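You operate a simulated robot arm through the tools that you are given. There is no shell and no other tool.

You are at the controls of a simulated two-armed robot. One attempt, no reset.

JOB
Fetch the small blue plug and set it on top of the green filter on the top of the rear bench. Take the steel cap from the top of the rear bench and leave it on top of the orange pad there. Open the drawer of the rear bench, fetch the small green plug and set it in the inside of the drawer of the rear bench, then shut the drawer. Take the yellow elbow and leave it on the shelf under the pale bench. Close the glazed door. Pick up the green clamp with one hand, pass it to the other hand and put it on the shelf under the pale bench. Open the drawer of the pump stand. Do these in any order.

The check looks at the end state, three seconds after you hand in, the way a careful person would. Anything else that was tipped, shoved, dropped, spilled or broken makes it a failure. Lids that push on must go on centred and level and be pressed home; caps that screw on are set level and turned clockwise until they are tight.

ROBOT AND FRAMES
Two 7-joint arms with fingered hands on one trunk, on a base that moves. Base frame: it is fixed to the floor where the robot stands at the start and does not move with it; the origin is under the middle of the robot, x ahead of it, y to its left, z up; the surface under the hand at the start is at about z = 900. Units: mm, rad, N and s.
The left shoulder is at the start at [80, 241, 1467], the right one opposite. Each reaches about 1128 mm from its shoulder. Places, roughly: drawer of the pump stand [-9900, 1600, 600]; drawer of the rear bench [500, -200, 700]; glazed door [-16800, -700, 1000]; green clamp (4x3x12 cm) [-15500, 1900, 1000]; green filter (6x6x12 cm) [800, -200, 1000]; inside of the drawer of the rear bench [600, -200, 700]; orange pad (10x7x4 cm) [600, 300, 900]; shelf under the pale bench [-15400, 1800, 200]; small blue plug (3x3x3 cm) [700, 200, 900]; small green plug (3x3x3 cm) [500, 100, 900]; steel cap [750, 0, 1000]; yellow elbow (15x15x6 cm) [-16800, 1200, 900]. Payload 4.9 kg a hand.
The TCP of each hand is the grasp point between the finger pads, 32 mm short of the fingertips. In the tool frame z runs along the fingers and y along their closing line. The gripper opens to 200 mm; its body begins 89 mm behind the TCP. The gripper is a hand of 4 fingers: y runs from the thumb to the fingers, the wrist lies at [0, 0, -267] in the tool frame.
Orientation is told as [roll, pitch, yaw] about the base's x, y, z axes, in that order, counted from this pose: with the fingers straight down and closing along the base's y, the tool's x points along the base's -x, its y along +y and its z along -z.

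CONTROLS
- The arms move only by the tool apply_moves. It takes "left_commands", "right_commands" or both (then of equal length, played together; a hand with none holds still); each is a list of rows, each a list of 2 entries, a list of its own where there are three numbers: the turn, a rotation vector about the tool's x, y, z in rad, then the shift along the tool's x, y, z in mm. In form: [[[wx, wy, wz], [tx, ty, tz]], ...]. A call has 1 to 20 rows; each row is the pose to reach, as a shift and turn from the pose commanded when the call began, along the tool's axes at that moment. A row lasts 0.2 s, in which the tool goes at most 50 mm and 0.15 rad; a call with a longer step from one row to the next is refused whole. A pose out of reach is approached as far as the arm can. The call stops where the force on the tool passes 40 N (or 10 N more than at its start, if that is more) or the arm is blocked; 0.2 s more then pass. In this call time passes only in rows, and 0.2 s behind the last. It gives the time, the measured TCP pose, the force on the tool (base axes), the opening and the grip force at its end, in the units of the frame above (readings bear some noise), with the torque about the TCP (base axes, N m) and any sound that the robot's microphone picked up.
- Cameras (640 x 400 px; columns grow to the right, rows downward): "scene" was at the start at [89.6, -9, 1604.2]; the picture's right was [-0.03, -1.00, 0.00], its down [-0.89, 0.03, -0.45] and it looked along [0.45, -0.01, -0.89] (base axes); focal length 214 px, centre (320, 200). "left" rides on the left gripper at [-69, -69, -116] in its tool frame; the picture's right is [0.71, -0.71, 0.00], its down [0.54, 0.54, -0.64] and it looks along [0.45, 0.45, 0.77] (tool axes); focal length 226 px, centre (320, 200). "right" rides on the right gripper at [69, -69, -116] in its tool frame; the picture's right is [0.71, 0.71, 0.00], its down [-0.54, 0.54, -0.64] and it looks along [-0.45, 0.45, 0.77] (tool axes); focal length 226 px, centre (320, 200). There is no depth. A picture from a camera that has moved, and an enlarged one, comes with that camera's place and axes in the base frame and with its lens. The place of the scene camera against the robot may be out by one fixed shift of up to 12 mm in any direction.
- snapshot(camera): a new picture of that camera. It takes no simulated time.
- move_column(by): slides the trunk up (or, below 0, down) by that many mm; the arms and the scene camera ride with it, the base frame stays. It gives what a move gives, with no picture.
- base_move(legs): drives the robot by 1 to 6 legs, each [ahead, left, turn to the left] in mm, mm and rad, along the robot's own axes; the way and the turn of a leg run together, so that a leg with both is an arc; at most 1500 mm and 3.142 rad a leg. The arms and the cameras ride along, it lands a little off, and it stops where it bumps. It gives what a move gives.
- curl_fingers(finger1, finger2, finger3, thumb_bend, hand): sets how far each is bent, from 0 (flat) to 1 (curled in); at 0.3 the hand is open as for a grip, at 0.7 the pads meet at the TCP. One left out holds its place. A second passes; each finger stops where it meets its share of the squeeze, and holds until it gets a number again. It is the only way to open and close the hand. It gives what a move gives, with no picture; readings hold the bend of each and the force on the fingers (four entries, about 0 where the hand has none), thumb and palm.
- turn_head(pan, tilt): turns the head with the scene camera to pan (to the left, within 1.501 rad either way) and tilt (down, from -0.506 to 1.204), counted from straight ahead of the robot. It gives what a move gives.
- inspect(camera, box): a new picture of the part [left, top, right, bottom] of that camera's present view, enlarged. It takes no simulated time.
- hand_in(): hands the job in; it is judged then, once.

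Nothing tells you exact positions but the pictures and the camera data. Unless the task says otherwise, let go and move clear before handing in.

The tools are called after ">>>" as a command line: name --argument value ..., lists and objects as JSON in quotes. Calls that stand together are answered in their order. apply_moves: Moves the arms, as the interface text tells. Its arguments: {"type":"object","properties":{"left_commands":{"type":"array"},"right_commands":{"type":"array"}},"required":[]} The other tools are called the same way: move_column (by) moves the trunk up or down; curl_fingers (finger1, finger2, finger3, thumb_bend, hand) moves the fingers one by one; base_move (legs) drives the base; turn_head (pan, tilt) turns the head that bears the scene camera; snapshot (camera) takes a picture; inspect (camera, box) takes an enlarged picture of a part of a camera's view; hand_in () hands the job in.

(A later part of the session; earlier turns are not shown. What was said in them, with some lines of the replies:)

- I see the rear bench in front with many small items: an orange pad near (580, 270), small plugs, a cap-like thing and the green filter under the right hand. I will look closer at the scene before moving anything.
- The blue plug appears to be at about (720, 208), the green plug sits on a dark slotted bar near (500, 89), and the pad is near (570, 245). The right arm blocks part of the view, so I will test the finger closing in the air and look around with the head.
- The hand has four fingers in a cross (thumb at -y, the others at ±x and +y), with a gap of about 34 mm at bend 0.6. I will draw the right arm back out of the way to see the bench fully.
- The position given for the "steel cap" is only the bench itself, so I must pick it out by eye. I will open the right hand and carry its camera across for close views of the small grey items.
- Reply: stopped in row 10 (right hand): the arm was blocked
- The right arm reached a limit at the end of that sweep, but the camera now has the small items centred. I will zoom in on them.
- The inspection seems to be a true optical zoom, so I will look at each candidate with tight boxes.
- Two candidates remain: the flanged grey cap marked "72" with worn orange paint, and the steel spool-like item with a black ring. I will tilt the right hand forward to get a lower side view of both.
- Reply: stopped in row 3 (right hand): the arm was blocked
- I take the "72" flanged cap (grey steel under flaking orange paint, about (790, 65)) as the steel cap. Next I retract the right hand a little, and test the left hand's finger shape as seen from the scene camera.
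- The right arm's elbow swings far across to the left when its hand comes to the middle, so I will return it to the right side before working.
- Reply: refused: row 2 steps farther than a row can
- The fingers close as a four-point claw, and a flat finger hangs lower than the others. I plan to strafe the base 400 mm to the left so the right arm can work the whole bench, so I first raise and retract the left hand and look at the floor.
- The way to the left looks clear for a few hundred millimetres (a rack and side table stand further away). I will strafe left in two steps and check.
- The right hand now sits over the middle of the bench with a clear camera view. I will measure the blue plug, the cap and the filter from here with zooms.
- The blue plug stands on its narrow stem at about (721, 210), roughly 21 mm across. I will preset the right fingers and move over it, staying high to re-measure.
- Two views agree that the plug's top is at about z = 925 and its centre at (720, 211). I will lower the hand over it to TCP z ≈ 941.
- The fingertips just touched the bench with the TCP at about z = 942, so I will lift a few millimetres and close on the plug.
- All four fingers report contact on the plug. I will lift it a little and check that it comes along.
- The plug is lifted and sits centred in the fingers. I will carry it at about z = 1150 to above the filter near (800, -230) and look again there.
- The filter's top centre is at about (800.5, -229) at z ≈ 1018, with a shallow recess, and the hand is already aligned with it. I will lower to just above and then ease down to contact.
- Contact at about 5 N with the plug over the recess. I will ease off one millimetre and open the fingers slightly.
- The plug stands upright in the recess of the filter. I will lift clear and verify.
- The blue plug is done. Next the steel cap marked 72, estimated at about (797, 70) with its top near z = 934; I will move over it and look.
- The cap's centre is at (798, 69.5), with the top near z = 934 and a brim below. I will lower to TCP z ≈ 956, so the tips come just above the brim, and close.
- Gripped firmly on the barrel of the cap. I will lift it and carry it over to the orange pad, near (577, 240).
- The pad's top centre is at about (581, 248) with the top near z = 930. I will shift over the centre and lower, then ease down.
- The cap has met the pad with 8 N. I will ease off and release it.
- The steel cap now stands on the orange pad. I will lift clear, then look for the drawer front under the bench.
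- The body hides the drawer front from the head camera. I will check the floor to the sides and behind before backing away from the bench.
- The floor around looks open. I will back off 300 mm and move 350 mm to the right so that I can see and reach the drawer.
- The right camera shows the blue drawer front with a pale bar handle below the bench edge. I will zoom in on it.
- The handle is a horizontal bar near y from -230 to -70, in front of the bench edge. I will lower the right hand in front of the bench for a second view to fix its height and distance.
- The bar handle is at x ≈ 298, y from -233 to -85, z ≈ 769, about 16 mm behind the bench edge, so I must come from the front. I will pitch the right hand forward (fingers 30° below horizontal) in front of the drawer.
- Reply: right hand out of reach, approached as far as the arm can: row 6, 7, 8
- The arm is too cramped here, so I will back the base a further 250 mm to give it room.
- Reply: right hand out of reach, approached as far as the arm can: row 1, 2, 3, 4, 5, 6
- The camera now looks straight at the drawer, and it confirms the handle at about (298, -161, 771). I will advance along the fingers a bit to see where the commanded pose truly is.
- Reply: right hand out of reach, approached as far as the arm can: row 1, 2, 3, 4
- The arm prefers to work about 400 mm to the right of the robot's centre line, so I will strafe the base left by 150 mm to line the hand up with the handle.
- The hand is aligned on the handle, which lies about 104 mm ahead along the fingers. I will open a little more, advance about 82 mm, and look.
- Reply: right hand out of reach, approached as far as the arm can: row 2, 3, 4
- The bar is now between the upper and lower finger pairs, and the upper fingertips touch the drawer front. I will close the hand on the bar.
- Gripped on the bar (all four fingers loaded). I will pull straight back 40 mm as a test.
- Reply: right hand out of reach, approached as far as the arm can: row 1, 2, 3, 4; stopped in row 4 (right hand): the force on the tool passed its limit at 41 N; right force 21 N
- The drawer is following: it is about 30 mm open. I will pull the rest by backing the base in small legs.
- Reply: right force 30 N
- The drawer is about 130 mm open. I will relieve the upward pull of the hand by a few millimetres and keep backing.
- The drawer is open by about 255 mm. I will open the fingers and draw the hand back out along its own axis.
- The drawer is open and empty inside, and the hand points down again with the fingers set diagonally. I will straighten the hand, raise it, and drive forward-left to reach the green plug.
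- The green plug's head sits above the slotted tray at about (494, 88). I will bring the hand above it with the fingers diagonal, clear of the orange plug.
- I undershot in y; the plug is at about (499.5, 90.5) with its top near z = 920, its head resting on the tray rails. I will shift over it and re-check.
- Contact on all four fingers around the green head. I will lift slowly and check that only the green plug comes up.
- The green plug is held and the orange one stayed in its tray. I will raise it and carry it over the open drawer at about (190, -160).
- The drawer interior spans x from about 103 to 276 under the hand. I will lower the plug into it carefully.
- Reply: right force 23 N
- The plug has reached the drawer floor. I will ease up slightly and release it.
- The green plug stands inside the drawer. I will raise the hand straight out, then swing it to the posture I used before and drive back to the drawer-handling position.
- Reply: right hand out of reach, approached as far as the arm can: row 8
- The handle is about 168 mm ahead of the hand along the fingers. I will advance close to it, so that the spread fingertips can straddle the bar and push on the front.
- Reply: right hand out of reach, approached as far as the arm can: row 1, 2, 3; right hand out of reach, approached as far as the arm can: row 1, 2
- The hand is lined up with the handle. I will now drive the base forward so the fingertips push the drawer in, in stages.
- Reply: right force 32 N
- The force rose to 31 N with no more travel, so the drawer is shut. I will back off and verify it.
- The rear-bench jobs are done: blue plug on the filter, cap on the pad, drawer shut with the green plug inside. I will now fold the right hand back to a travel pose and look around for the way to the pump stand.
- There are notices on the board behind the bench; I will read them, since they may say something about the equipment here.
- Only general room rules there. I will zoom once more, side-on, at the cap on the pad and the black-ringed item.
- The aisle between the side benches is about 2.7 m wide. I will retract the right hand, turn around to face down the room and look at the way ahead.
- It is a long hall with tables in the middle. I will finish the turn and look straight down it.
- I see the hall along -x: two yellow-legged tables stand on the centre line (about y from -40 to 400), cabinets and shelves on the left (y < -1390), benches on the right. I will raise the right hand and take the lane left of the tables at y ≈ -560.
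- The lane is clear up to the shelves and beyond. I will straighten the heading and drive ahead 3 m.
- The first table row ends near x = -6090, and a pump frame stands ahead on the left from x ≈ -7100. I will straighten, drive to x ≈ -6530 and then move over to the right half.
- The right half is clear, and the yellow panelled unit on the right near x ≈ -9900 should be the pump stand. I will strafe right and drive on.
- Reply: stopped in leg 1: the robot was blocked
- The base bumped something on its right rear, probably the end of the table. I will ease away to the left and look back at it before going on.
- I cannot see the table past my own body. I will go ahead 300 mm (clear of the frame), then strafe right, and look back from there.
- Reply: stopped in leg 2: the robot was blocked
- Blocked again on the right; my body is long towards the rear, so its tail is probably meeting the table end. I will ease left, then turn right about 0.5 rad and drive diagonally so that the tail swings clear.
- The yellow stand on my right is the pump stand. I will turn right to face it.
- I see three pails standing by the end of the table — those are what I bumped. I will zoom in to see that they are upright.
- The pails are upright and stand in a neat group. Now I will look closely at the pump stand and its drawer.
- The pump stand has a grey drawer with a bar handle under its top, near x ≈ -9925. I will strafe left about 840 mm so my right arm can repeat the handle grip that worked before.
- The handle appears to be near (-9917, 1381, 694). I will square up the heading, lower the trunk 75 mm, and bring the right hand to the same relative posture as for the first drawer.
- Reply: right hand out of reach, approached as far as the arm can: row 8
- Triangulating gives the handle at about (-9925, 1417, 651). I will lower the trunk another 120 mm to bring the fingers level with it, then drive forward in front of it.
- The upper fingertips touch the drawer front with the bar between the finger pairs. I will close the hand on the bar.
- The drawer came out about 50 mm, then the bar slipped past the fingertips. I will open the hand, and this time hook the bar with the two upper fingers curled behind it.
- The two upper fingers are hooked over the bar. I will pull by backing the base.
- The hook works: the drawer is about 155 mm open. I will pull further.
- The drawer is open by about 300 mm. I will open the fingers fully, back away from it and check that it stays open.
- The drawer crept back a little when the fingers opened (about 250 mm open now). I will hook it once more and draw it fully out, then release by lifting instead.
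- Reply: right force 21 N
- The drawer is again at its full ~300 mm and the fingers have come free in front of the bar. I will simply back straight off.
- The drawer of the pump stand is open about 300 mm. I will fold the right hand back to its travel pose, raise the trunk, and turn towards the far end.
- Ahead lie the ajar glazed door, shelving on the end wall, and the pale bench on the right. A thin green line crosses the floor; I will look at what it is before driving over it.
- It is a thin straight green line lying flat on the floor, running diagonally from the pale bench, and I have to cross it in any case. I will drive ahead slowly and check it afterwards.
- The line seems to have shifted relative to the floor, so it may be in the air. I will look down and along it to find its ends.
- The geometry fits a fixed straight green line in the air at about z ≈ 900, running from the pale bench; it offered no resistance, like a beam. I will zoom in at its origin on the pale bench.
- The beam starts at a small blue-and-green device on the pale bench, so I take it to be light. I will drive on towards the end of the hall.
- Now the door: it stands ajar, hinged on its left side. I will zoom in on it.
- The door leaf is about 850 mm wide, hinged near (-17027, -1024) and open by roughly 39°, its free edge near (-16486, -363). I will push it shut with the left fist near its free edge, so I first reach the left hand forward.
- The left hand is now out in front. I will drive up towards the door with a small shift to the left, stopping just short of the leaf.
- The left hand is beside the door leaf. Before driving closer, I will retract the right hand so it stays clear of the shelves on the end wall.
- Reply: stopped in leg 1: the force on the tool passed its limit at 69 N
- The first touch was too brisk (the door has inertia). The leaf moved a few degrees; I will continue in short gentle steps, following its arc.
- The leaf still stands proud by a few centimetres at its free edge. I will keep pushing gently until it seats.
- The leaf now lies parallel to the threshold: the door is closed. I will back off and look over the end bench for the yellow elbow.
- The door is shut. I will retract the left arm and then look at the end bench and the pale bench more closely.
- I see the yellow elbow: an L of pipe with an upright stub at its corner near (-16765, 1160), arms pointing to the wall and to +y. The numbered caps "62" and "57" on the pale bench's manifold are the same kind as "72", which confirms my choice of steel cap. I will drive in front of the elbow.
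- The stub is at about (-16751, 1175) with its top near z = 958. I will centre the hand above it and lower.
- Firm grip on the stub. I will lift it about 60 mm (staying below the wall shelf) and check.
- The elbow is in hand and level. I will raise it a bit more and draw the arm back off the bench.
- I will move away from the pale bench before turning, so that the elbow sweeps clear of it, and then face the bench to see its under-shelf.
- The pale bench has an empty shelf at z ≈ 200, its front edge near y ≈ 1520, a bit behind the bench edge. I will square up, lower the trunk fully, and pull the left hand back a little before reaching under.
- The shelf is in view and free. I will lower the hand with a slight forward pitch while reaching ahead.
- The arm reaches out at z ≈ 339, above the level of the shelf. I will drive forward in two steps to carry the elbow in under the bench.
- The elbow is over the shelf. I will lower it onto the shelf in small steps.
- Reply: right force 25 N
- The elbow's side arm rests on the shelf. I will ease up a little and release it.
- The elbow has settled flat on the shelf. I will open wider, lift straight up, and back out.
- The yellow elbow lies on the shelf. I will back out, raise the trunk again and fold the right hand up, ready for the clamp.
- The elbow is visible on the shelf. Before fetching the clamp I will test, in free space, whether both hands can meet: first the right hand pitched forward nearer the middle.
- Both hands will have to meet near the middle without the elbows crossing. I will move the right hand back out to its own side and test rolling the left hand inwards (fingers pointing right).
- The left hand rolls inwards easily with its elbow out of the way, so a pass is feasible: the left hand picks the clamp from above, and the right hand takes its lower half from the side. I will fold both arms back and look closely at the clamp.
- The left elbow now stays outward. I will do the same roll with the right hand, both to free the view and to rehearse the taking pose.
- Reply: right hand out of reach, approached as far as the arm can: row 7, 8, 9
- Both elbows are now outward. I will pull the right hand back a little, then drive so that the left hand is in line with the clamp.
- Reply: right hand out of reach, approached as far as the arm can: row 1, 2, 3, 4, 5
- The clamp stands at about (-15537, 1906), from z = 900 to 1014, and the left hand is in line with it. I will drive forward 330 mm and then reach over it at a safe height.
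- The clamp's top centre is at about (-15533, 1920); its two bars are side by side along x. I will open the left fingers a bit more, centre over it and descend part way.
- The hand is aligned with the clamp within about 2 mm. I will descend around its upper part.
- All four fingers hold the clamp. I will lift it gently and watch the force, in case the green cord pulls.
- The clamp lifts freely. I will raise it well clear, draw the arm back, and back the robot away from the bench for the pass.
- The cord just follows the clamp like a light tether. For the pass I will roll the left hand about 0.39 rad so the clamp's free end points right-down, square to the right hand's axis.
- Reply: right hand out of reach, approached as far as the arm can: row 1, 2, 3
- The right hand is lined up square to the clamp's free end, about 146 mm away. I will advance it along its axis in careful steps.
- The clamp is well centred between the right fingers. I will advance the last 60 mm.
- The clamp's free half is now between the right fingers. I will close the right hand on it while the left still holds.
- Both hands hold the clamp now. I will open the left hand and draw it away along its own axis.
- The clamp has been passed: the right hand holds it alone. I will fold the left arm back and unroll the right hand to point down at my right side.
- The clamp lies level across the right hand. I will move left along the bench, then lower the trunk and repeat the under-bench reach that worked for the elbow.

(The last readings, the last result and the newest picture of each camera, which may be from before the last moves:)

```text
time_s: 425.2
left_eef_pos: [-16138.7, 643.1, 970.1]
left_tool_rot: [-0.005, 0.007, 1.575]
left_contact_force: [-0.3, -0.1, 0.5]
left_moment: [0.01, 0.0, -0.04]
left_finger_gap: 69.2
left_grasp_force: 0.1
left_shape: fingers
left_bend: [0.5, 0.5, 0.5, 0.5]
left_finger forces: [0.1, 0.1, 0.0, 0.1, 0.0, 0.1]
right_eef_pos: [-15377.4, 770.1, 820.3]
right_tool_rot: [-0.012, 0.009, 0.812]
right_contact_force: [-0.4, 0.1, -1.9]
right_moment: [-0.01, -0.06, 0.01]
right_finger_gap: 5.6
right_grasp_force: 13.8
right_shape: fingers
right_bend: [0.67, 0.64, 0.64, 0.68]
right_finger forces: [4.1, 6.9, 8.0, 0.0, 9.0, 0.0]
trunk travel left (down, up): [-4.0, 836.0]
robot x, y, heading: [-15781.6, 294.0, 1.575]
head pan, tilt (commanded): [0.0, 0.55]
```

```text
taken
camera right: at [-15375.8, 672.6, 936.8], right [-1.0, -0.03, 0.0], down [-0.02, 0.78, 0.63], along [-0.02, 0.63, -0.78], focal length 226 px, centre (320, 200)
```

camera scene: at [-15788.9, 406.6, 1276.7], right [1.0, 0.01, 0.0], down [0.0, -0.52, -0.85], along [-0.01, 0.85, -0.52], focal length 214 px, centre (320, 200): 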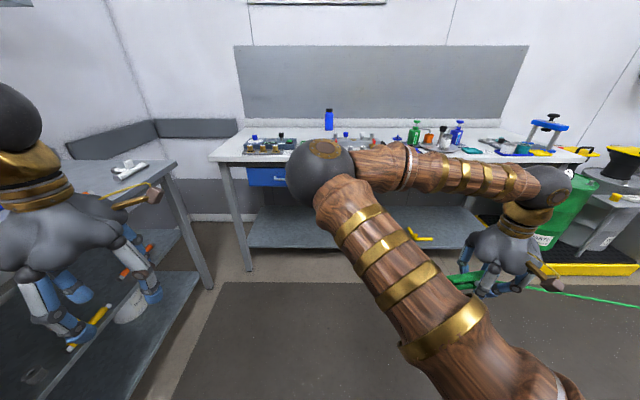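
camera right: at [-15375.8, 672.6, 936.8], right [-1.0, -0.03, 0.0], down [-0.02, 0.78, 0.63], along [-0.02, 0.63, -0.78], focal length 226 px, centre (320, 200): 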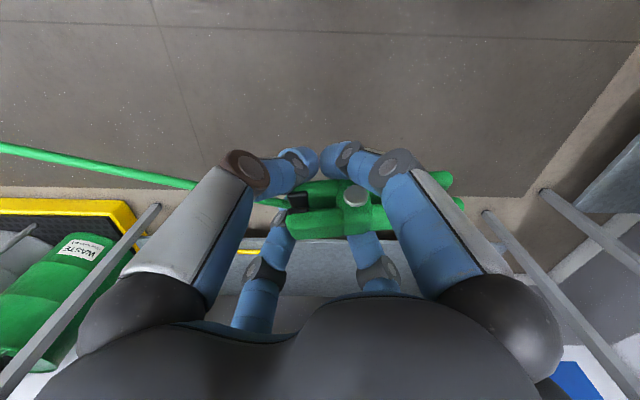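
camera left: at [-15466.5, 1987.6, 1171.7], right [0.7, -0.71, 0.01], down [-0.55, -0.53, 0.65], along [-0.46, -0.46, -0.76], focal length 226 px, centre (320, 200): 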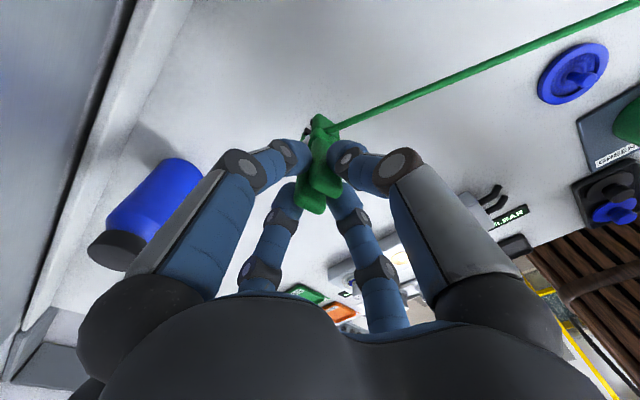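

>>> apply_moves --right_commands '[[[-0.035, -0.035, 0], [-9, 8, 42]], [[-0.07, -0.07, 0], [-18, 17, 84]], [[-0.105, -0.105, 0], [-27, 25, 126]], [[-0.14, -0.14, 0], [-36, 34, 168]], [[-0.175, -0.175, 0], [-45, 42, 210]], [[-0.21, -0.21, 0], [-54, 51, 252]], [[-0.245, -0.245, 0], [-63, 59, 294]], [[-0.28, -0.28, 0], [-72, 68, 336]], [[-0.318, -0.318, 0], [-80, 76, 378]]]'

>>> apply_moves --right_commands '[[[0, 0, 0], [-18, 17, 31]], [[0, 0, 0], [-36, 34, 62]], [[0, 0, 0], [-54, 51, 94]], [[0, 0, 0], [-72, 68, 125]], [[0, 0, 0], [-90, 85, 156]], [[0, 0, 0], [-96, 91, 166]]]'

>>> snapshot --camera "scene"

>>> snapshot --camera "right"

```text
time_s: 427.2
left_eef_pos: [-16139.5, 643.3, 969.4]
left_tool_rot: [-0.005, 0.009, 1.574]
left_contact_force: [0.1, 0.2, 0.1]
left_moment: [-0.02, 0.01, -0.01]
left_finger_gap: 69.0
left_grasp_force: 0.1
left_shape: fingers
left_bend: [0.5, 0.5, 0.5, 0.5]
left_finger forces: [0.0, 0.1, 0.1, 0.1, 0.0, 0.0]
right_eef_pos: [-15376.5, 875.1, 437.9]
right_tool_rot: [0.316, -0.304, 0.764]
right_contact_force: [-0.6, 0.2, -1.5]
right_moment: [-0.02, -0.06, 0.02]
right_finger_gap: 5.2
right_grasp_force: 13.5
right_shape: fingers
right_bend: [0.67, 0.64, 0.65, 0.68]
right_finger forces: [4.1, 6.2, 8.1, 0.1, 8.6, 0.1]
trunk travel left (down, up): [-4.0, 836.0]
robot x, y, heading: [-15780.0, 293.0, 1.576]
head pan, tilt (commanded): [0.0, 0.55]
```

```text
time_s: 428.6
left_eef_pos: [-16139.9, 642.9, 968.8]
left_tool_rot: [-0.003, 0.006, 1.575]
left_contact_force: [0.0, -0.4, -0.6]
left_moment: [0.04, 0.03, -0.02]
left_finger_gap: 69.0
left_grasp_force: 0.2
left_shape: fingers
left_bend: [0.5, 0.5, 0.5, 0.5]
left_finger forces: [0.1, 0.0, 0.0, 0.0, 0.1, 0.0]
right_eef_pos: [-15381.5, 1061.7, 344.3]
right_tool_rot: [0.316, -0.302, 0.764]
right_contact_force: [0.4, -0.3, -1.8]
right_moment: [0.02, -0.08, 0.0]
right_finger_gap: 4.5
right_grasp_force: 13.7
right_shape: fingers
right_bend: [0.67, 0.64, 0.65, 0.68]
right_finger forces: [4.1, 6.4, 8.0, 0.0, 8.6, 0.0]
trunk travel left (down, up): [-4.0, 836.0]
robot x, y, heading: [-15783.5, 294.1, 1.581]
head pan, tilt (commanded): [0.0, 0.55]
```

```text
taken
camera scene: at [-15789.1, 406.6, 1276.7], right [1.0, 0.01, 0.0], down [0.01, -0.52, -0.85], along [-0.01, 0.85, -0.52], focal length 214 px, centre (320, 200)
```

scene: 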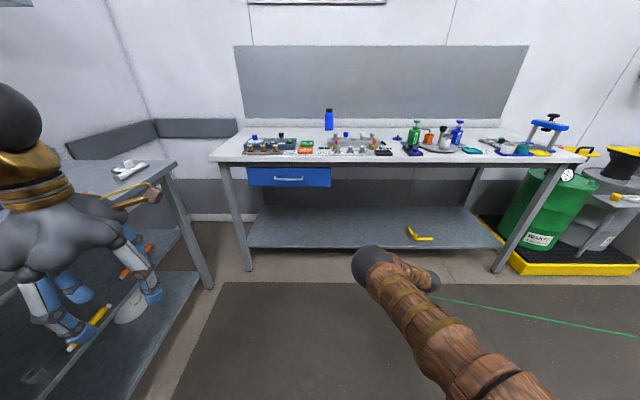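

```text
taken
camera right: at [-15376.4, 924.0, 409.0], right [-1.0, -0.03, 0.0], down [-0.01, 0.42, 0.91], along [-0.02, 0.91, -0.42], focal length 226 px, centre (320, 200)
```

right: 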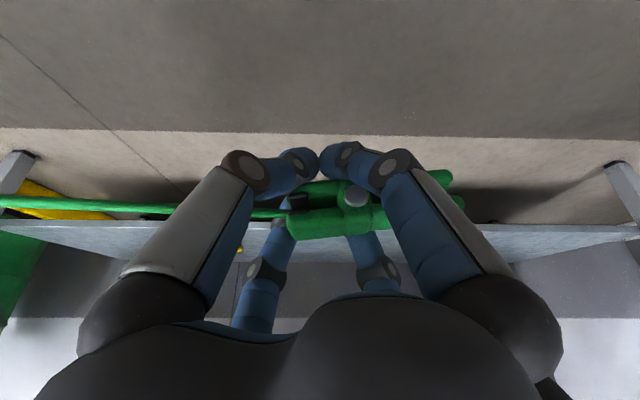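

>>> base_move --legs '[[330, 0, 0], [140, 0, 0]]'

>>> snapshot --camera "right"

>>> snapshot --camera "scene"

```text
time_s: 431.8
left_eef_pos: [-16145.2, 1116.8, 968.5]
left_tool_rot: [-0.003, 0.01, 1.576]
left_contact_force: [0.1, 0.7, -0.4]
left_moment: [-0.04, -0.02, 0.0]
left_finger_gap: 68.7
left_grasp_force: 0.0
left_shape: fingers
left_bend: [0.5, 0.5, 0.5, 0.5]
left_finger forces: [0.0, 0.0, 0.1, 0.0, 0.1, 0.0]
right_eef_pos: [-15385.0, 1535.7, 344.6]
right_tool_rot: [0.316, -0.301, 0.766]
right_contact_force: [0.0, 0.4, -2.4]
right_moment: [0.01, -0.01, -0.05]
right_finger_gap: 4.5
right_grasp_force: 13.5
right_shape: fingers
right_bend: [0.67, 0.64, 0.65, 0.68]
right_finger forces: [4.1, 6.3, 8.0, 0.0, 8.6, 0.0]
trunk travel left (down, up): [-4.0, 836.0]
robot x, y, heading: [-15792.4, 768.4, 1.582]
head pan, tilt (commanded): [0.0, 0.55]
```

```text
taken
camera right: at [-15382.2, 1397.7, 408.2], right [-1.0, -0.03, 0.0], down [-0.01, 0.42, 0.91], along [-0.02, 0.9, -0.43], focal length 226 px, centre (320, 200)
```

right: 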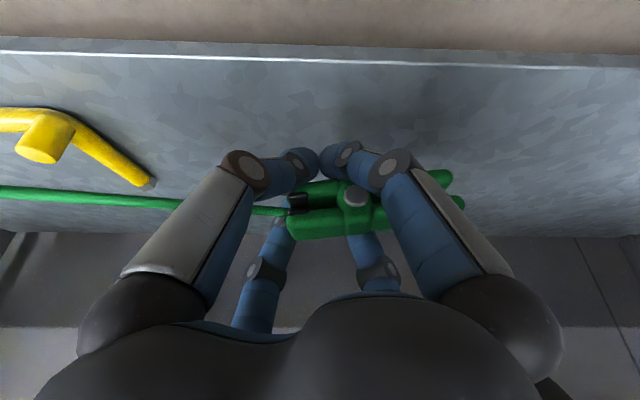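

```text
taken
camera scene: at [-15794.3, 881.4, 1276.5], right [1.0, 0.01, 0.0], down [0.01, -0.52, -0.85], along [-0.01, 0.85, -0.52], focal length 214 px, centre (320, 200)
```

scene: 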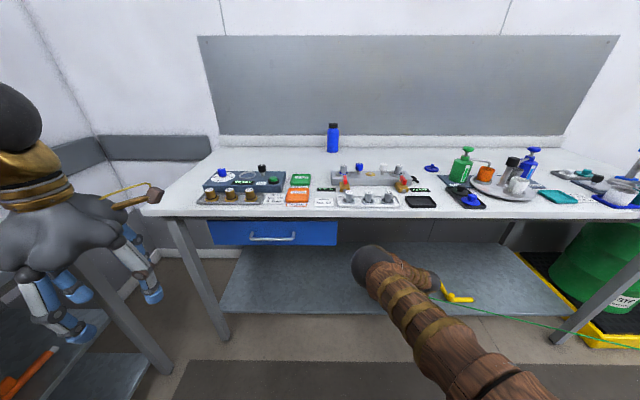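

>>> base_move --legs '[[55, 0, 0]]'

>>> apply_moves --right_commands '[[[0, 0, 0], [3, -3, 9]], [[0, 0, 0], [6, -6, 18]], [[0, 0, 0], [9, -9, 27]], [[0, 0, 0], [12, -12, 36]], [[0, 0, 0], [15, -15, 45]], [[0, 0, 0], [18, -18, 54]]]'

>>> snapshot --camera "right"

```text
time_s: 432.7
left_eef_pos: [-16145.6, 1170.7, 968.0]
left_tool_rot: [-0.004, 0.009, 1.575]
left_contact_force: [0.4, 0.6, 0.1]
left_moment: [-0.03, -0.01, 0.04]
left_finger_gap: 69.0
left_grasp_force: 0.1
left_shape: fingers
left_bend: [0.5, 0.5, 0.5, 0.5]
left_finger forces: [0.1, 0.0, 0.0, 0.1, 0.0, 0.1]
right_eef_pos: [-15387.2, 1590.6, 342.6]
right_tool_rot: [0.314, -0.301, 0.767]
right_contact_force: [-0.2, -0.5, -2.1]
right_moment: [0.03, -0.04, -0.01]
right_finger_gap: 4.5
right_grasp_force: 13.3
right_shape: fingers
right_bend: [0.67, 0.64, 0.65, 0.68]
right_finger forces: [4.2, 6.3, 8.0, 0.0, 8.6, 0.0]
trunk travel left (down, up): [-4.0, 836.0]
robot x, y, heading: [-15791.4, 819.2, 1.583]
head pan, tilt (commanded): [0.0, 0.55]
```

```text
time_s: 434.1
left_eef_pos: [-16146.0, 1169.8, 968.5]
left_tool_rot: [-0.003, 0.008, 1.577]
left_contact_force: [0.0, 1.1, 0.8]
left_moment: [0.01, -0.01, 0.0]
left_finger_gap: 68.8
left_grasp_force: 0.1
left_shape: fingers
left_bend: [0.5, 0.5, 0.5, 0.5]
left_finger forces: [0.0, 0.0, 0.1, 0.0, 0.0, 0.1]
right_eef_pos: [-15386.4, 1589.5, 285.0]
right_tool_rot: [0.315, -0.304, 0.764]
right_contact_force: [-0.2, 0.0, -0.9]
right_moment: [-0.01, -0.04, -0.03]
right_finger_gap: 4.7
right_grasp_force: 13.6
right_shape: fingers
right_bend: [0.67, 0.64, 0.65, 0.68]
right_finger forces: [4.1, 6.2, 8.1, 0.0, 8.6, 0.0]
trunk travel left (down, up): [-4.0, 836.0]
robot x, y, heading: [-15790.9, 823.1, 1.581]
head pan, tilt (commanded): [0.0, 0.55]
```

```text
taken
camera right: at [-15383.1, 1451.3, 349.0], right [-1.0, -0.03, 0.0], down [-0.01, 0.42, 0.91], along [-0.02, 0.91, -0.42], focal length 226 px, centre (320, 200)
```

right: 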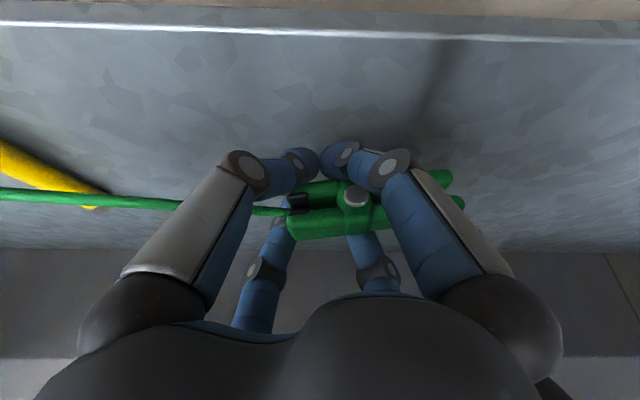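

>>> apply_moves --right_commands '[[[0, 0, 0], [1.5, -1.5, 4.5]], [[0, 0, 0], [3, -3, 9]], [[0, 0, 0], [4.5, -4.5, 13.5]], [[0, 0, 0], [6, -6, 18]]]'

>>> inspect --camera "right" --box '[200, 100, 480, 270]'

```text
time_s: 435.1
left_eef_pos: [-16145.3, 1171.4, 968.3]
left_tool_rot: [-0.004, 0.006, 1.576]
left_contact_force: [0.0, -0.5, -0.6]
left_moment: [0.0, 0.0, 0.03]
left_finger_gap: 68.9
left_grasp_force: 0.0
left_shape: fingers
left_bend: [0.5, 0.5, 0.5, 0.5]
left_finger forces: [0.0, 0.1, 0.1, 0.0, 0.1, 0.0]
right_eef_pos: [-15386.7, 1588.5, 264.3]
right_tool_rot: [0.316, -0.303, 0.767]
right_contact_force: [0.3, -0.4, -1.3]
right_moment: [-0.02, -0.06, 0.0]
right_finger_gap: 4.6
right_grasp_force: 13.8
right_shape: fingers
right_bend: [0.67, 0.64, 0.65, 0.68]
right_finger forces: [4.2, 6.2, 8.0, 0.0, 8.7, 0.0]
trunk travel left (down, up): [-4.0, 836.0]
robot x, y, heading: [-15792.5, 825.3, 1.576]
head pan, tilt (commanded): [0.0, 0.55]
```

```text
2.29 times, centred on (340, 185) of right
camera zoom: at [-15383.1, 1451.0, 328.8], right [-1.0, -0.03, 0.0], down [-0.01, 0.42, 0.91], along [-0.03, 0.91, -0.42], focal length 517 px, centre (274, 234)
```

zoom: 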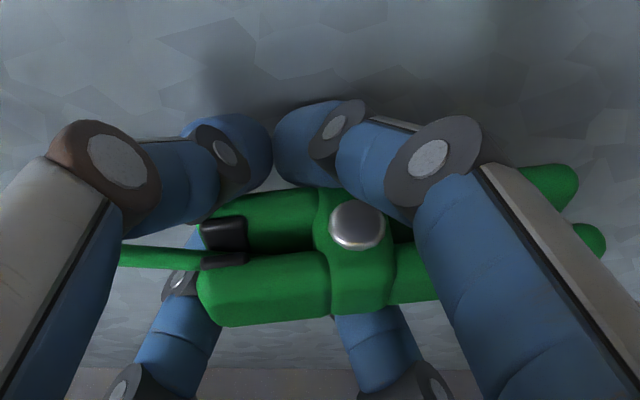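

>>> apply_moves --right_commands '[[[0, 0, 0], [1, -1, 3]], [[0, 0, 0], [2, -2, 6]], [[0, 0, 0], [3, -3, 9]], [[0, 0, 0], [4, -4, 12]]]'

>>> inspect --camera "right" --box '[200, 100, 480, 270]'

```text
time_s: 436.1
left_eef_pos: [-16146.2, 1167.3, 969.4]
left_tool_rot: [-0.004, 0.005, 1.576]
left_contact_force: [-0.5, 0.1, 0.4]
left_moment: [0.03, 0.01, 0.03]
left_finger_gap: 68.8
left_grasp_force: 0.2
left_shape: fingers
left_bend: [0.5, 0.5, 0.5, 0.5]
left_finger forces: [0.0, 0.0, 0.0, 0.0, 0.0, 0.1]
right_eef_pos: [-15384.5, 1588.8, 256.6]
right_tool_rot: [0.318, -0.307, 0.765]
right_contact_force: [2.3, -4.6, 20.1]
right_moment: [-0.16, -0.17, -0.02]
right_finger_gap: 2.8
right_grasp_force: 29.7
right_shape: fingers
right_bend: [0.67, 0.64, 0.65, 0.68]
right_finger forces: [14.3, 9.3, 8.6, 0.0, 27.0, 0.1]
trunk travel left (down, up): [-4.0, 836.0]
robot x, y, heading: [-15791.7, 821.3, 1.578]
head pan, tilt (commanded): [0.0, 0.55]
```

```text
2.29 times, centred on (340, 185) of right
camera zoom: at [-15382.2, 1451.2, 319.7], right [-1.0, -0.03, 0.0], down [-0.01, 0.42, 0.91], along [-0.02, 0.91, -0.42], focal length 517 px, centre (274, 234)
```

zoom: 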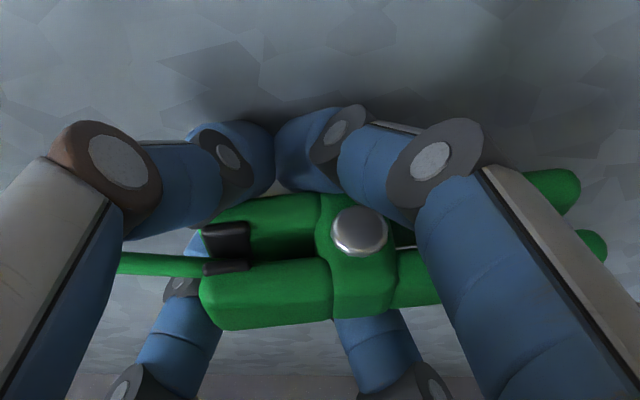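

The fingertips touch the shelf. I will ease up a few millimetres and let the clamp down.

>>> apply_moves --right_commands '[[[0, 0, 0], [-2, 2, -6]]]'

>>> curl_fingers --hand "right" --finger1 0.58 --finger2 0.58 --finger3 0.58 --thumb_bend 0.58

>>> snapshot --camera "right"

```text
time_s: 436.5
left_eef_pos: [-16145.4, 1169.9, 969.2]
left_tool_rot: [-0.004, 0.008, 1.576]
left_contact_force: [0.0, 0.5, 0.2]
left_moment: [0.0, 0.03, 0.03]
left_finger_gap: 68.5
left_grasp_force: 0.1
left_shape: fingers
left_bend: [0.5, 0.5, 0.5, 0.5]
left_finger forces: [0.1, 0.0, 0.0, 0.0, 0.1, 0.1]
right_eef_pos: [-15388.6, 1590.7, 257.7]
right_tool_rot: [0.317, -0.3, 0.766]
right_contact_force: [0.4, 0.2, -0.5]
right_moment: [0.02, -0.06, 0.01]
right_finger_gap: 3.5
right_grasp_force: 14.2
right_shape: fingers
right_bend: [0.67, 0.64, 0.65, 0.68]
right_finger forces: [4.8, 6.7, 7.8, 0.1, 9.5, 0.1]
trunk travel left (down, up): [-4.0, 836.0]
robot x, y, heading: [-15793.2, 821.3, 1.584]
head pan, tilt (commanded): [0.0, 0.55]
```

```text
time_s: 437.5
left_eef_pos: [-16146.5, 1168.9, 969.4]
left_tool_rot: [-0.002, 0.005, 1.575]
left_contact_force: [0.5, 0.4, -0.7]
left_moment: [0.0, 0.02, -0.01]
left_finger_gap: 69.3
left_grasp_force: 0.0
left_shape: fingers
left_bend: [0.5, 0.5, 0.5, 0.5]
left_finger forces: [0.1, 0.0, 0.1, 0.0, 0.0, 0.1]
right_eef_pos: [-15386.3, 1590.0, 263.2]
right_tool_rot: [0.317, -0.308, 0.764]
right_contact_force: [3.4, 9.3, 30.0]
right_moment: [0.23, -0.44, 0.01]
right_finger_gap: 22.4
right_grasp_force: 17.5
right_shape: fingers
right_bend: [0.61, 0.56, 0.57, 0.61]
right_finger forces: [11.0, 1.7, 0.1, 0.0, 22.4, 0.1]
trunk travel left (down, up): [-4.0, 836.0]
robot x, y, heading: [-15795.2, 819.1, 1.583]
head pan, tilt (commanded): [0.0, 0.55]
```

```text
taken
camera right: at [-15383.4, 1452.4, 325.9], right [-1.0, -0.03, 0.0], down [-0.01, 0.42, 0.91], along [-0.02, 0.91, -0.42], focal length 226 px, centre (320, 200)
```

right: 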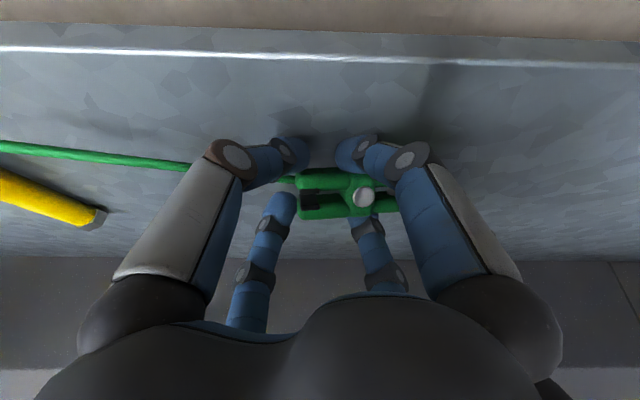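

The clamp lies on the shelf. As the opening fingers press on the shelf, I will lift straight up at once.

>>> apply_moves --right_commands '[[[0, 0, 0], [-3, 3, -9]], [[0, 0, 0], [-10, 10, -30]], [[0, 0, 0], [-20, 20, -60]], [[0, 0, 0], [-32, 32, -96]]]'

>>> snapshot --camera "right"

>>> inspect --camera "right" --box '[200, 30, 460, 200]'

```text
time_s: 438.5
left_eef_pos: [-16145.6, 1169.2, 970.1]
left_tool_rot: [-0.004, 0.006, 1.578]
left_contact_force: [-0.8, -0.8, -0.2]
left_moment: [0.01, 0.0, -0.01]
left_finger_gap: 68.7
left_grasp_force: 0.1
left_shape: fingers
left_bend: [0.5, 0.5, 0.5, 0.5]
left_finger forces: [0.1, 0.0, 0.0, 0.0, 0.0, 0.1]
right_eef_pos: [-15386.4, 1588.9, 364.2]
right_tool_rot: [0.315, -0.304, 0.766]
right_contact_force: [-0.5, -0.4, 0.9]
right_moment: [0.0, -0.01, 0.0]
right_finger_gap: 43.8
right_grasp_force: 0.1
right_shape: fingers
right_bend: [0.57, 0.57, 0.57, 0.57]
right_finger forces: [0.0, 0.0, 0.0, 0.0, 0.0, 0.0]
trunk travel left (down, up): [-4.0, 836.0]
robot x, y, heading: [-15791.2, 821.4, 1.583]
head pan, tilt (commanded): [0.0, 0.55]
```

```text
taken
camera right: at [-15383.3, 1450.6, 428.4], right [-1.0, -0.03, 0.0], down [-0.01, 0.42, 0.91], along [-0.03, 0.91, -0.42], focal length 226 px, centre (320, 200)
```

right: 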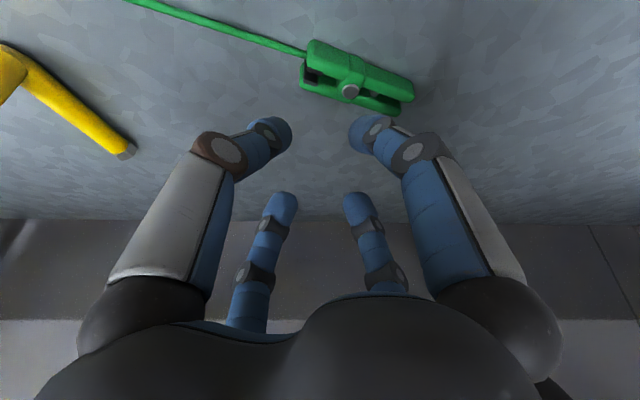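

```text
2.35 times, centred on (330, 115) of right
camera zoom: at [-15383.3, 1450.6, 428.4], right [-1.0, -0.03, 0.0], down [-0.01, 0.42, 0.91], along [-0.03, 0.91, -0.42], focal length 532 px, centre (296, 400)
```

zoom: 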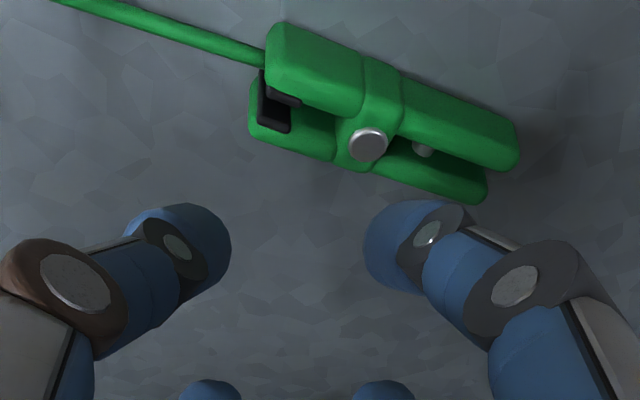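

The clamp lies flat on the shelf, clear of the edge and of the elbow. I will back out and verify from a distance.

>>> base_move --legs '[[-620, 0, 0]]'

>>> turn_head --pan -0.1 --tilt 0.5

>>> snapshot --camera "scene"

>>> inspect --camera "scene" --box '[220, 110, 520, 290]'

```text
time_s: 441.9
left_eef_pos: [-16139.1, 563.3, 968.7]
left_tool_rot: [-0.002, 0.006, 1.568]
left_contact_force: [0.0, 0.0, 0.6]
left_moment: [-0.03, -0.03, -0.01]
left_finger_gap: 69.1
left_grasp_force: 0.1
left_shape: fingers
left_bend: [0.5, 0.5, 0.5, 0.5]
left_finger forces: [0.1, 0.0, 0.0, 0.0, 0.0, 0.0]
right_eef_pos: [-15375.9, 977.1, 364.7]
right_tool_rot: [0.317, -0.305, 0.755]
right_contact_force: [-0.8, -0.9, 0.4]
right_moment: [0.0, -0.02, 0.03]
right_finger_gap: 43.7
right_grasp_force: 0.0
right_shape: fingers
right_bend: [0.57, 0.57, 0.57, 0.57]
right_finger forces: [0.0, 0.0, 0.0, 0.0, 0.1, 0.0]
trunk travel left (down, up): [-4.0, 836.0]
robot x, y, heading: [-15788.7, 213.3, 1.574]
head pan, tilt (commanded): [0.0, 0.55]
```

```text
time_s: 442.6
left_eef_pos: [-16138.5, 564.0, 968.9]
left_tool_rot: [-0.005, 0.008, 1.568]
left_contact_force: [-0.3, -0.3, -0.1]
left_moment: [0.0, 0.01, 0.0]
left_finger_gap: 68.9
left_grasp_force: 0.0
left_shape: fingers
left_bend: [0.5, 0.5, 0.5, 0.5]
left_finger forces: [0.0, 0.0, 0.1, 0.0, 0.2, 0.1]
right_eef_pos: [-15375.8, 977.2, 364.7]
right_tool_rot: [0.317, -0.303, 0.758]
right_contact_force: [0.4, 0.0, -0.2]
right_moment: [0.0, -0.01, 0.0]
right_finger_gap: 43.6
right_grasp_force: 0.1
right_shape: fingers
right_bend: [0.57, 0.57, 0.57, 0.57]
right_finger forces: [0.0, 0.0, 0.0, 0.1, 0.1, 0.1]
trunk travel left (down, up): [-4.0, 836.0]
robot x, y, heading: [-15784.8, 212.5, 1.577]
head pan, tilt (commanded): [-0.099, 0.499]
```

```text
taken
camera scene: at [-15781.0, 326.1, 1281.2], right [1.0, -0.1, 0.0], down [-0.05, -0.48, -0.88], along [0.09, 0.87, -0.48], focal length 214 px, centre (320, 200)
```

scene: 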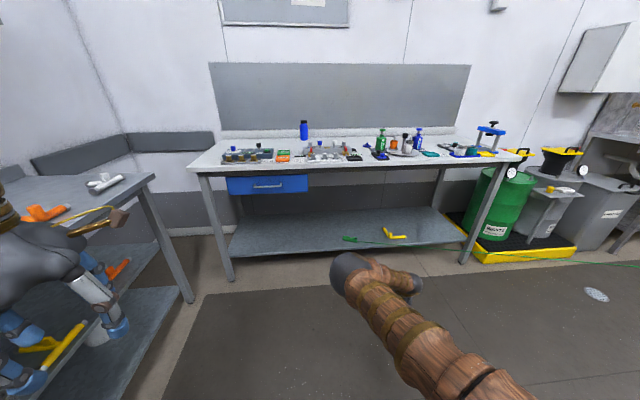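

```text
2.13 times, centred on (370, 200) of scene
camera zoom: at [-15781.0, 326.1, 1281.2], right [1.0, -0.1, 0.0], down [-0.05, -0.48, -0.88], along [0.09, 0.87, -0.48], focal length 458 px, centre (213, 200)
```

zoom: 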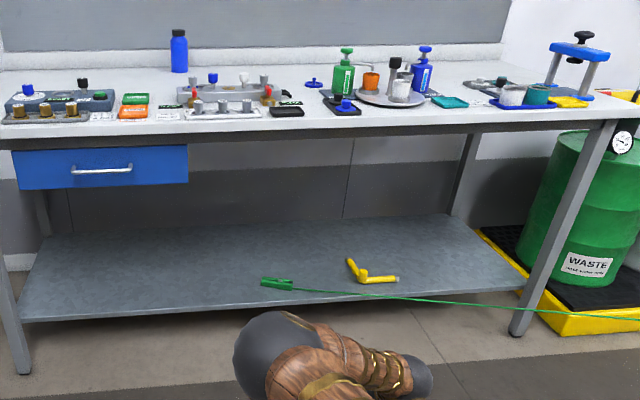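

Both the clamp and the elbow lie on the shelf under the pale bench. I will raise the trunk and look back down the hall to check the pump-stand drawer and, as far as I can, the rear bench.

>>> move_column --by 360

>>> turn_head --pan -1.5 --tilt 0.1

>>> snapshot --camera "scene"

```text
time_s: 446.1
left_eef_pos: [-16137.2, 563.7, 1329.6]
left_tool_rot: [-0.003, 0.006, 1.567]
left_contact_force: [-0.5, -0.1, -0.7]
left_moment: [0.0, -0.02, 0.02]
left_finger_gap: 69.1
left_grasp_force: 0.0
left_shape: fingers
left_bend: [0.5, 0.5, 0.5, 0.5]
left_finger forces: [0.0, 0.0, 0.1, 0.0, 0.0, 0.0]
right_eef_pos: [-15375.6, 977.1, 724.3]
right_tool_rot: [0.318, -0.304, 0.758]
right_contact_force: [0.3, 0.4, 0.4]
right_moment: [-0.04, 0.01, -0.01]
right_finger_gap: 44.1
right_grasp_force: 0.1
right_shape: fingers
right_bend: [0.57, 0.57, 0.57, 0.57]
right_finger forces: [0.0, 0.0, 0.1, 0.1, 0.0, 0.0]
trunk travel left (down, up): [-364.0, 476.0]
robot x, y, heading: [-15787.2, 212.6, 1.577]
head pan, tilt (commanded): [-0.099, 0.499]
```

```text
time_s: 447.6
left_eef_pos: [-16138.7, 563.6, 1328.1]
left_tool_rot: [-0.002, 0.008, 1.568]
left_contact_force: [0.2, -0.4, -0.1]
left_moment: [0.01, -0.01, 0.0]
left_finger_gap: 69.1
left_grasp_force: 0.0
left_shape: fingers
left_bend: [0.5, 0.5, 0.5, 0.5]
left_finger forces: [0.0, 0.1, 0.0, 0.0, 0.1, 0.0]
right_eef_pos: [-15376.8, 976.8, 723.9]
right_tool_rot: [0.317, -0.305, 0.758]
right_contact_force: [0.2, 0.6, 0.0]
right_moment: [-0.01, -0.01, 0.03]
right_finger_gap: 43.9
right_grasp_force: 0.1
right_shape: fingers
right_bend: [0.57, 0.57, 0.57, 0.57]
right_finger forces: [0.0, 0.0, 0.1, 0.0, 0.0, 0.1]
trunk travel left (down, up): [-364.0, 476.0]
robot x, y, heading: [-15786.8, 214.1, 1.573]
head pan, tilt (commanded): [-1.499, 0.099]
```

```text
taken
camera scene: at [-15698.1, 242.4, 1678.3], right [0.07, -1.0, 0.0], down [-0.1, -0.01, -0.99], along [0.99, 0.07, -0.1], focal length 214 px, centre (320, 200)
```

scene: 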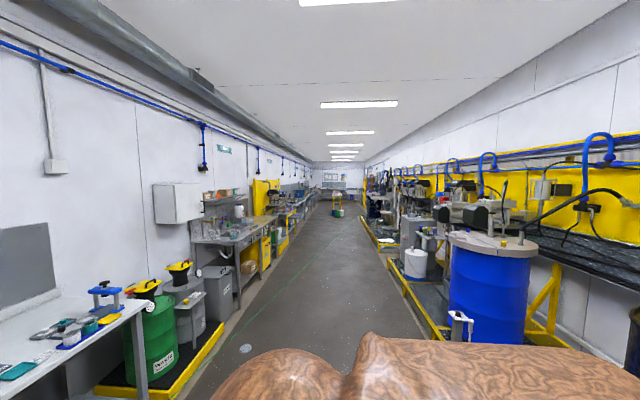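

>>> inspect --camera "scene" --box '[305, 170, 365, 220]'

>>> inspect --camera "scene" --box '[312, 176, 352, 200]'

>>> inspect --camera "scene" --box '[240, 170, 320, 270]'

```text
8.00 times, centred on (335, 195) of scene
camera zoom: at [-15698.1, 242.4, 1678.3], right [0.07, -1.0, 0.0], down [-0.1, -0.01, -0.99], along [0.99, 0.07, -0.1], focal length 1716 px, centre (200, 240)
```

zoom: 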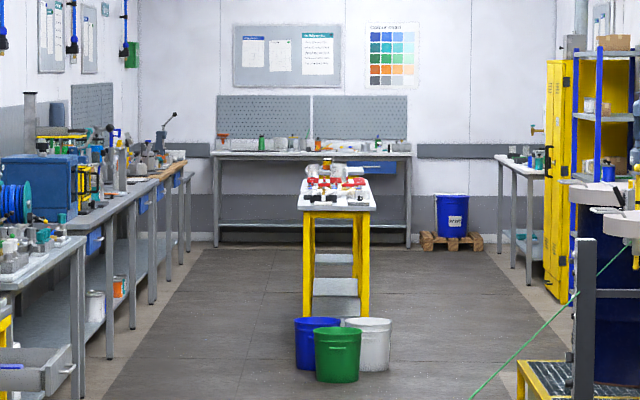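

```text
16.00 times, centred on (332, 188) of scene
camera zoom: at [-15698.1, 242.4, 1678.3], right [0.07, -1.0, 0.0], down [-0.1, -0.01, -0.99], along [0.99, 0.07, -0.1], focal length 3432 px, centre (128, 392)
```

zoom: 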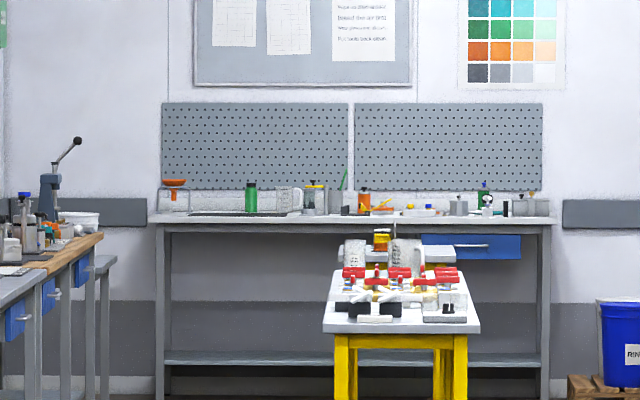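

```text
4.00 times, centred on (280, 220) of scene
camera zoom: at [-15698.1, 242.4, 1678.3], right [0.07, -1.0, 0.0], down [-0.1, -0.01, -0.99], along [0.99, 0.07, -0.1], focal length 858 px, centre (480, 120)
```

zoom: 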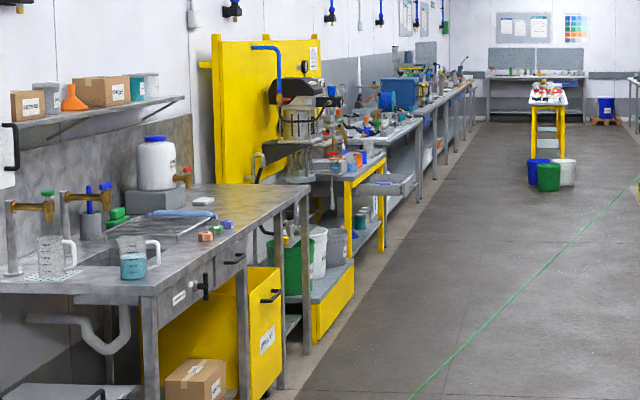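

I can see the pump-stand drawer standing open, the pails upright, and the rear bench far away. One more tight zoom on the rear bench.

>>> inspect --camera "scene" --box '[332, 185, 348, 195]'

>>> inspect --camera "scene" --box '[255, 190, 300, 225]'

```text
16.00 times, centred on (340, 190) of scene
camera zoom: at [-15698.1, 242.4, 1678.3], right [0.07, -1.0, 0.0], down [-0.1, -0.01, -0.99], along [0.99, 0.07, -0.1], focal length 3432 px, centre (0, 360)
```

zoom: 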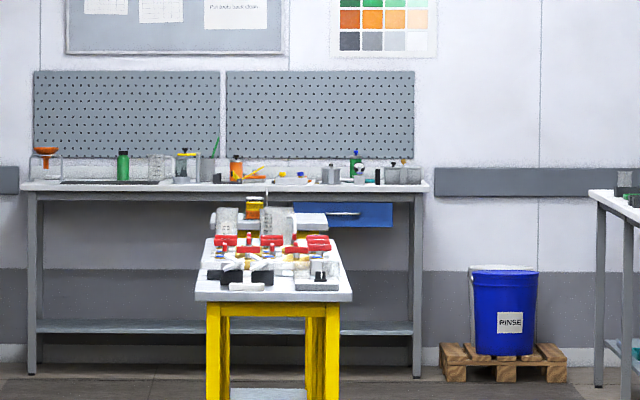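

```text
11.43 times, centred on (278, 208) of scene
camera zoom: at [-15698.1, 242.4, 1678.3], right [0.07, -1.0, 0.0], down [-0.1, -0.01, -0.99], along [0.99, 0.07, -0.1], focal length 2451 px, centre (806, 114)
```

zoom: 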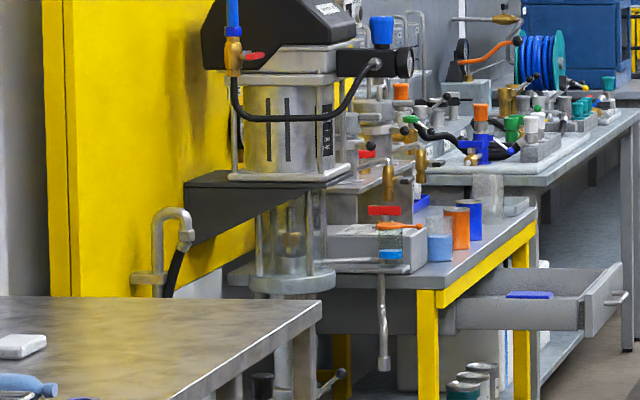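

The pump-stand drawer is wide open and the rear bench looks right, with the blue plug on the green filter and the drawer shut. Last, a glance at the door.

>>> turn_head --pan 1.5 --tilt 0.4

>>> snapshot --camera "scene"

```text
time_s: 450.2
left_eef_pos: [-16139.8, 563.8, 1328.9]
left_tool_rot: [-0.003, 0.007, 1.568]
left_contact_force: [0.1, 0.3, 0.0]
left_moment: [0.02, -0.01, 0.01]
left_finger_gap: 68.7
left_grasp_force: 0.0
left_shape: fingers
left_bend: [0.5, 0.5, 0.5, 0.5]
left_finger forces: [0.0, 0.0, 0.1, 0.0, 0.0, 0.0]
right_eef_pos: [-15376.5, 977.3, 724.4]
right_tool_rot: [0.317, -0.303, 0.759]
right_contact_force: [0.8, -0.3, 0.4]
right_moment: [-0.01, -0.01, 0.01]
right_finger_gap: 43.8
right_grasp_force: 0.0
right_shape: fingers
right_bend: [0.57, 0.57, 0.57, 0.57]
right_finger forces: [0.0, 0.0, 0.1, 0.0, 0.0, 0.1]
trunk travel left (down, up): [-364.0, 476.0]
robot x, y, heading: [-15787.0, 215.1, 1.573]
head pan, tilt (commanded): [1.499, 0.4]
```

```text
taken
camera scene: at [-15882.3, 242.0, 1650.4], right [0.07, 1.0, 0.0], down [0.39, -0.03, -0.92], along [-0.92, 0.06, -0.39], focal length 214 px, centre (320, 200)
```

scene: 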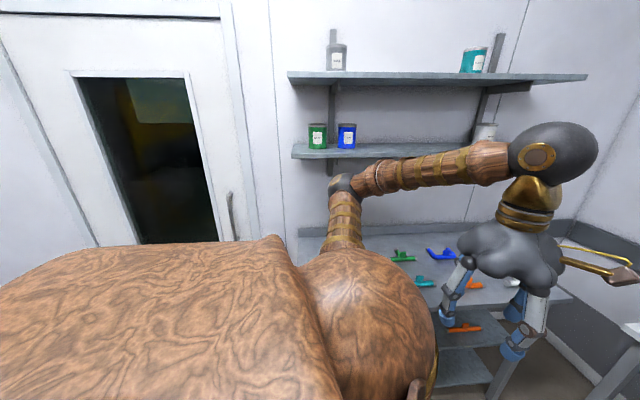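

The door is closed, the other pieces on the end bench are undisturbed, and both hands are empty and clear. Every part of the job is done, so I will hand it in.

>>> hand_in

```text
The job is handed in.
```

I handed in with every part of the job done; I don't have the check's result.

| Task | End state as I last saw it |
|---|---|
| Blue plug | Standing in the shallow recess on top of the green filter |
| Steel cap | Standing on the orange pad |
| Green plug | Inside the rear bench's drawer, which is shut |
| Pump stand drawer | Open about 300 mm |
| Glazed door | Closed, its leaf in line with the threshold |
| Yellow elbow | Lying flat on the shelf under the pale bench |
| Green clamp | Picked up with the left hand, passed to the right, lying on the same shelf |

Some points the check might weigh:

- **Which cap:** the job gave no exact place or size for the steel cap. I took the flanged grey one marked "72", which has flaking orange paint. Caps marked "62" and "57" on the pale bench are the same kind.
- **Pails bumped:** while driving down the hall, the base bumped two of the three pails by the centre table. It stopped each time. They stood upright and tidy afterwards, but I can't rule out a shift of a few millimetres.
- **Door:** the first push on the leaf was brisk, about 69 N. I finished it in short gentle steps and saw no damage.
- **Green line:** a thin green cord runs from the clamp down the hall. It gave no resistance when I drove through it, and it moved with the clamp.

I checked the rear bench at the end only by zooming from about 16 m away. From there I could see the blue plug on the filter and the drawer shut, but not the cap on the pad clearly. I last saw that up close before I drove off.
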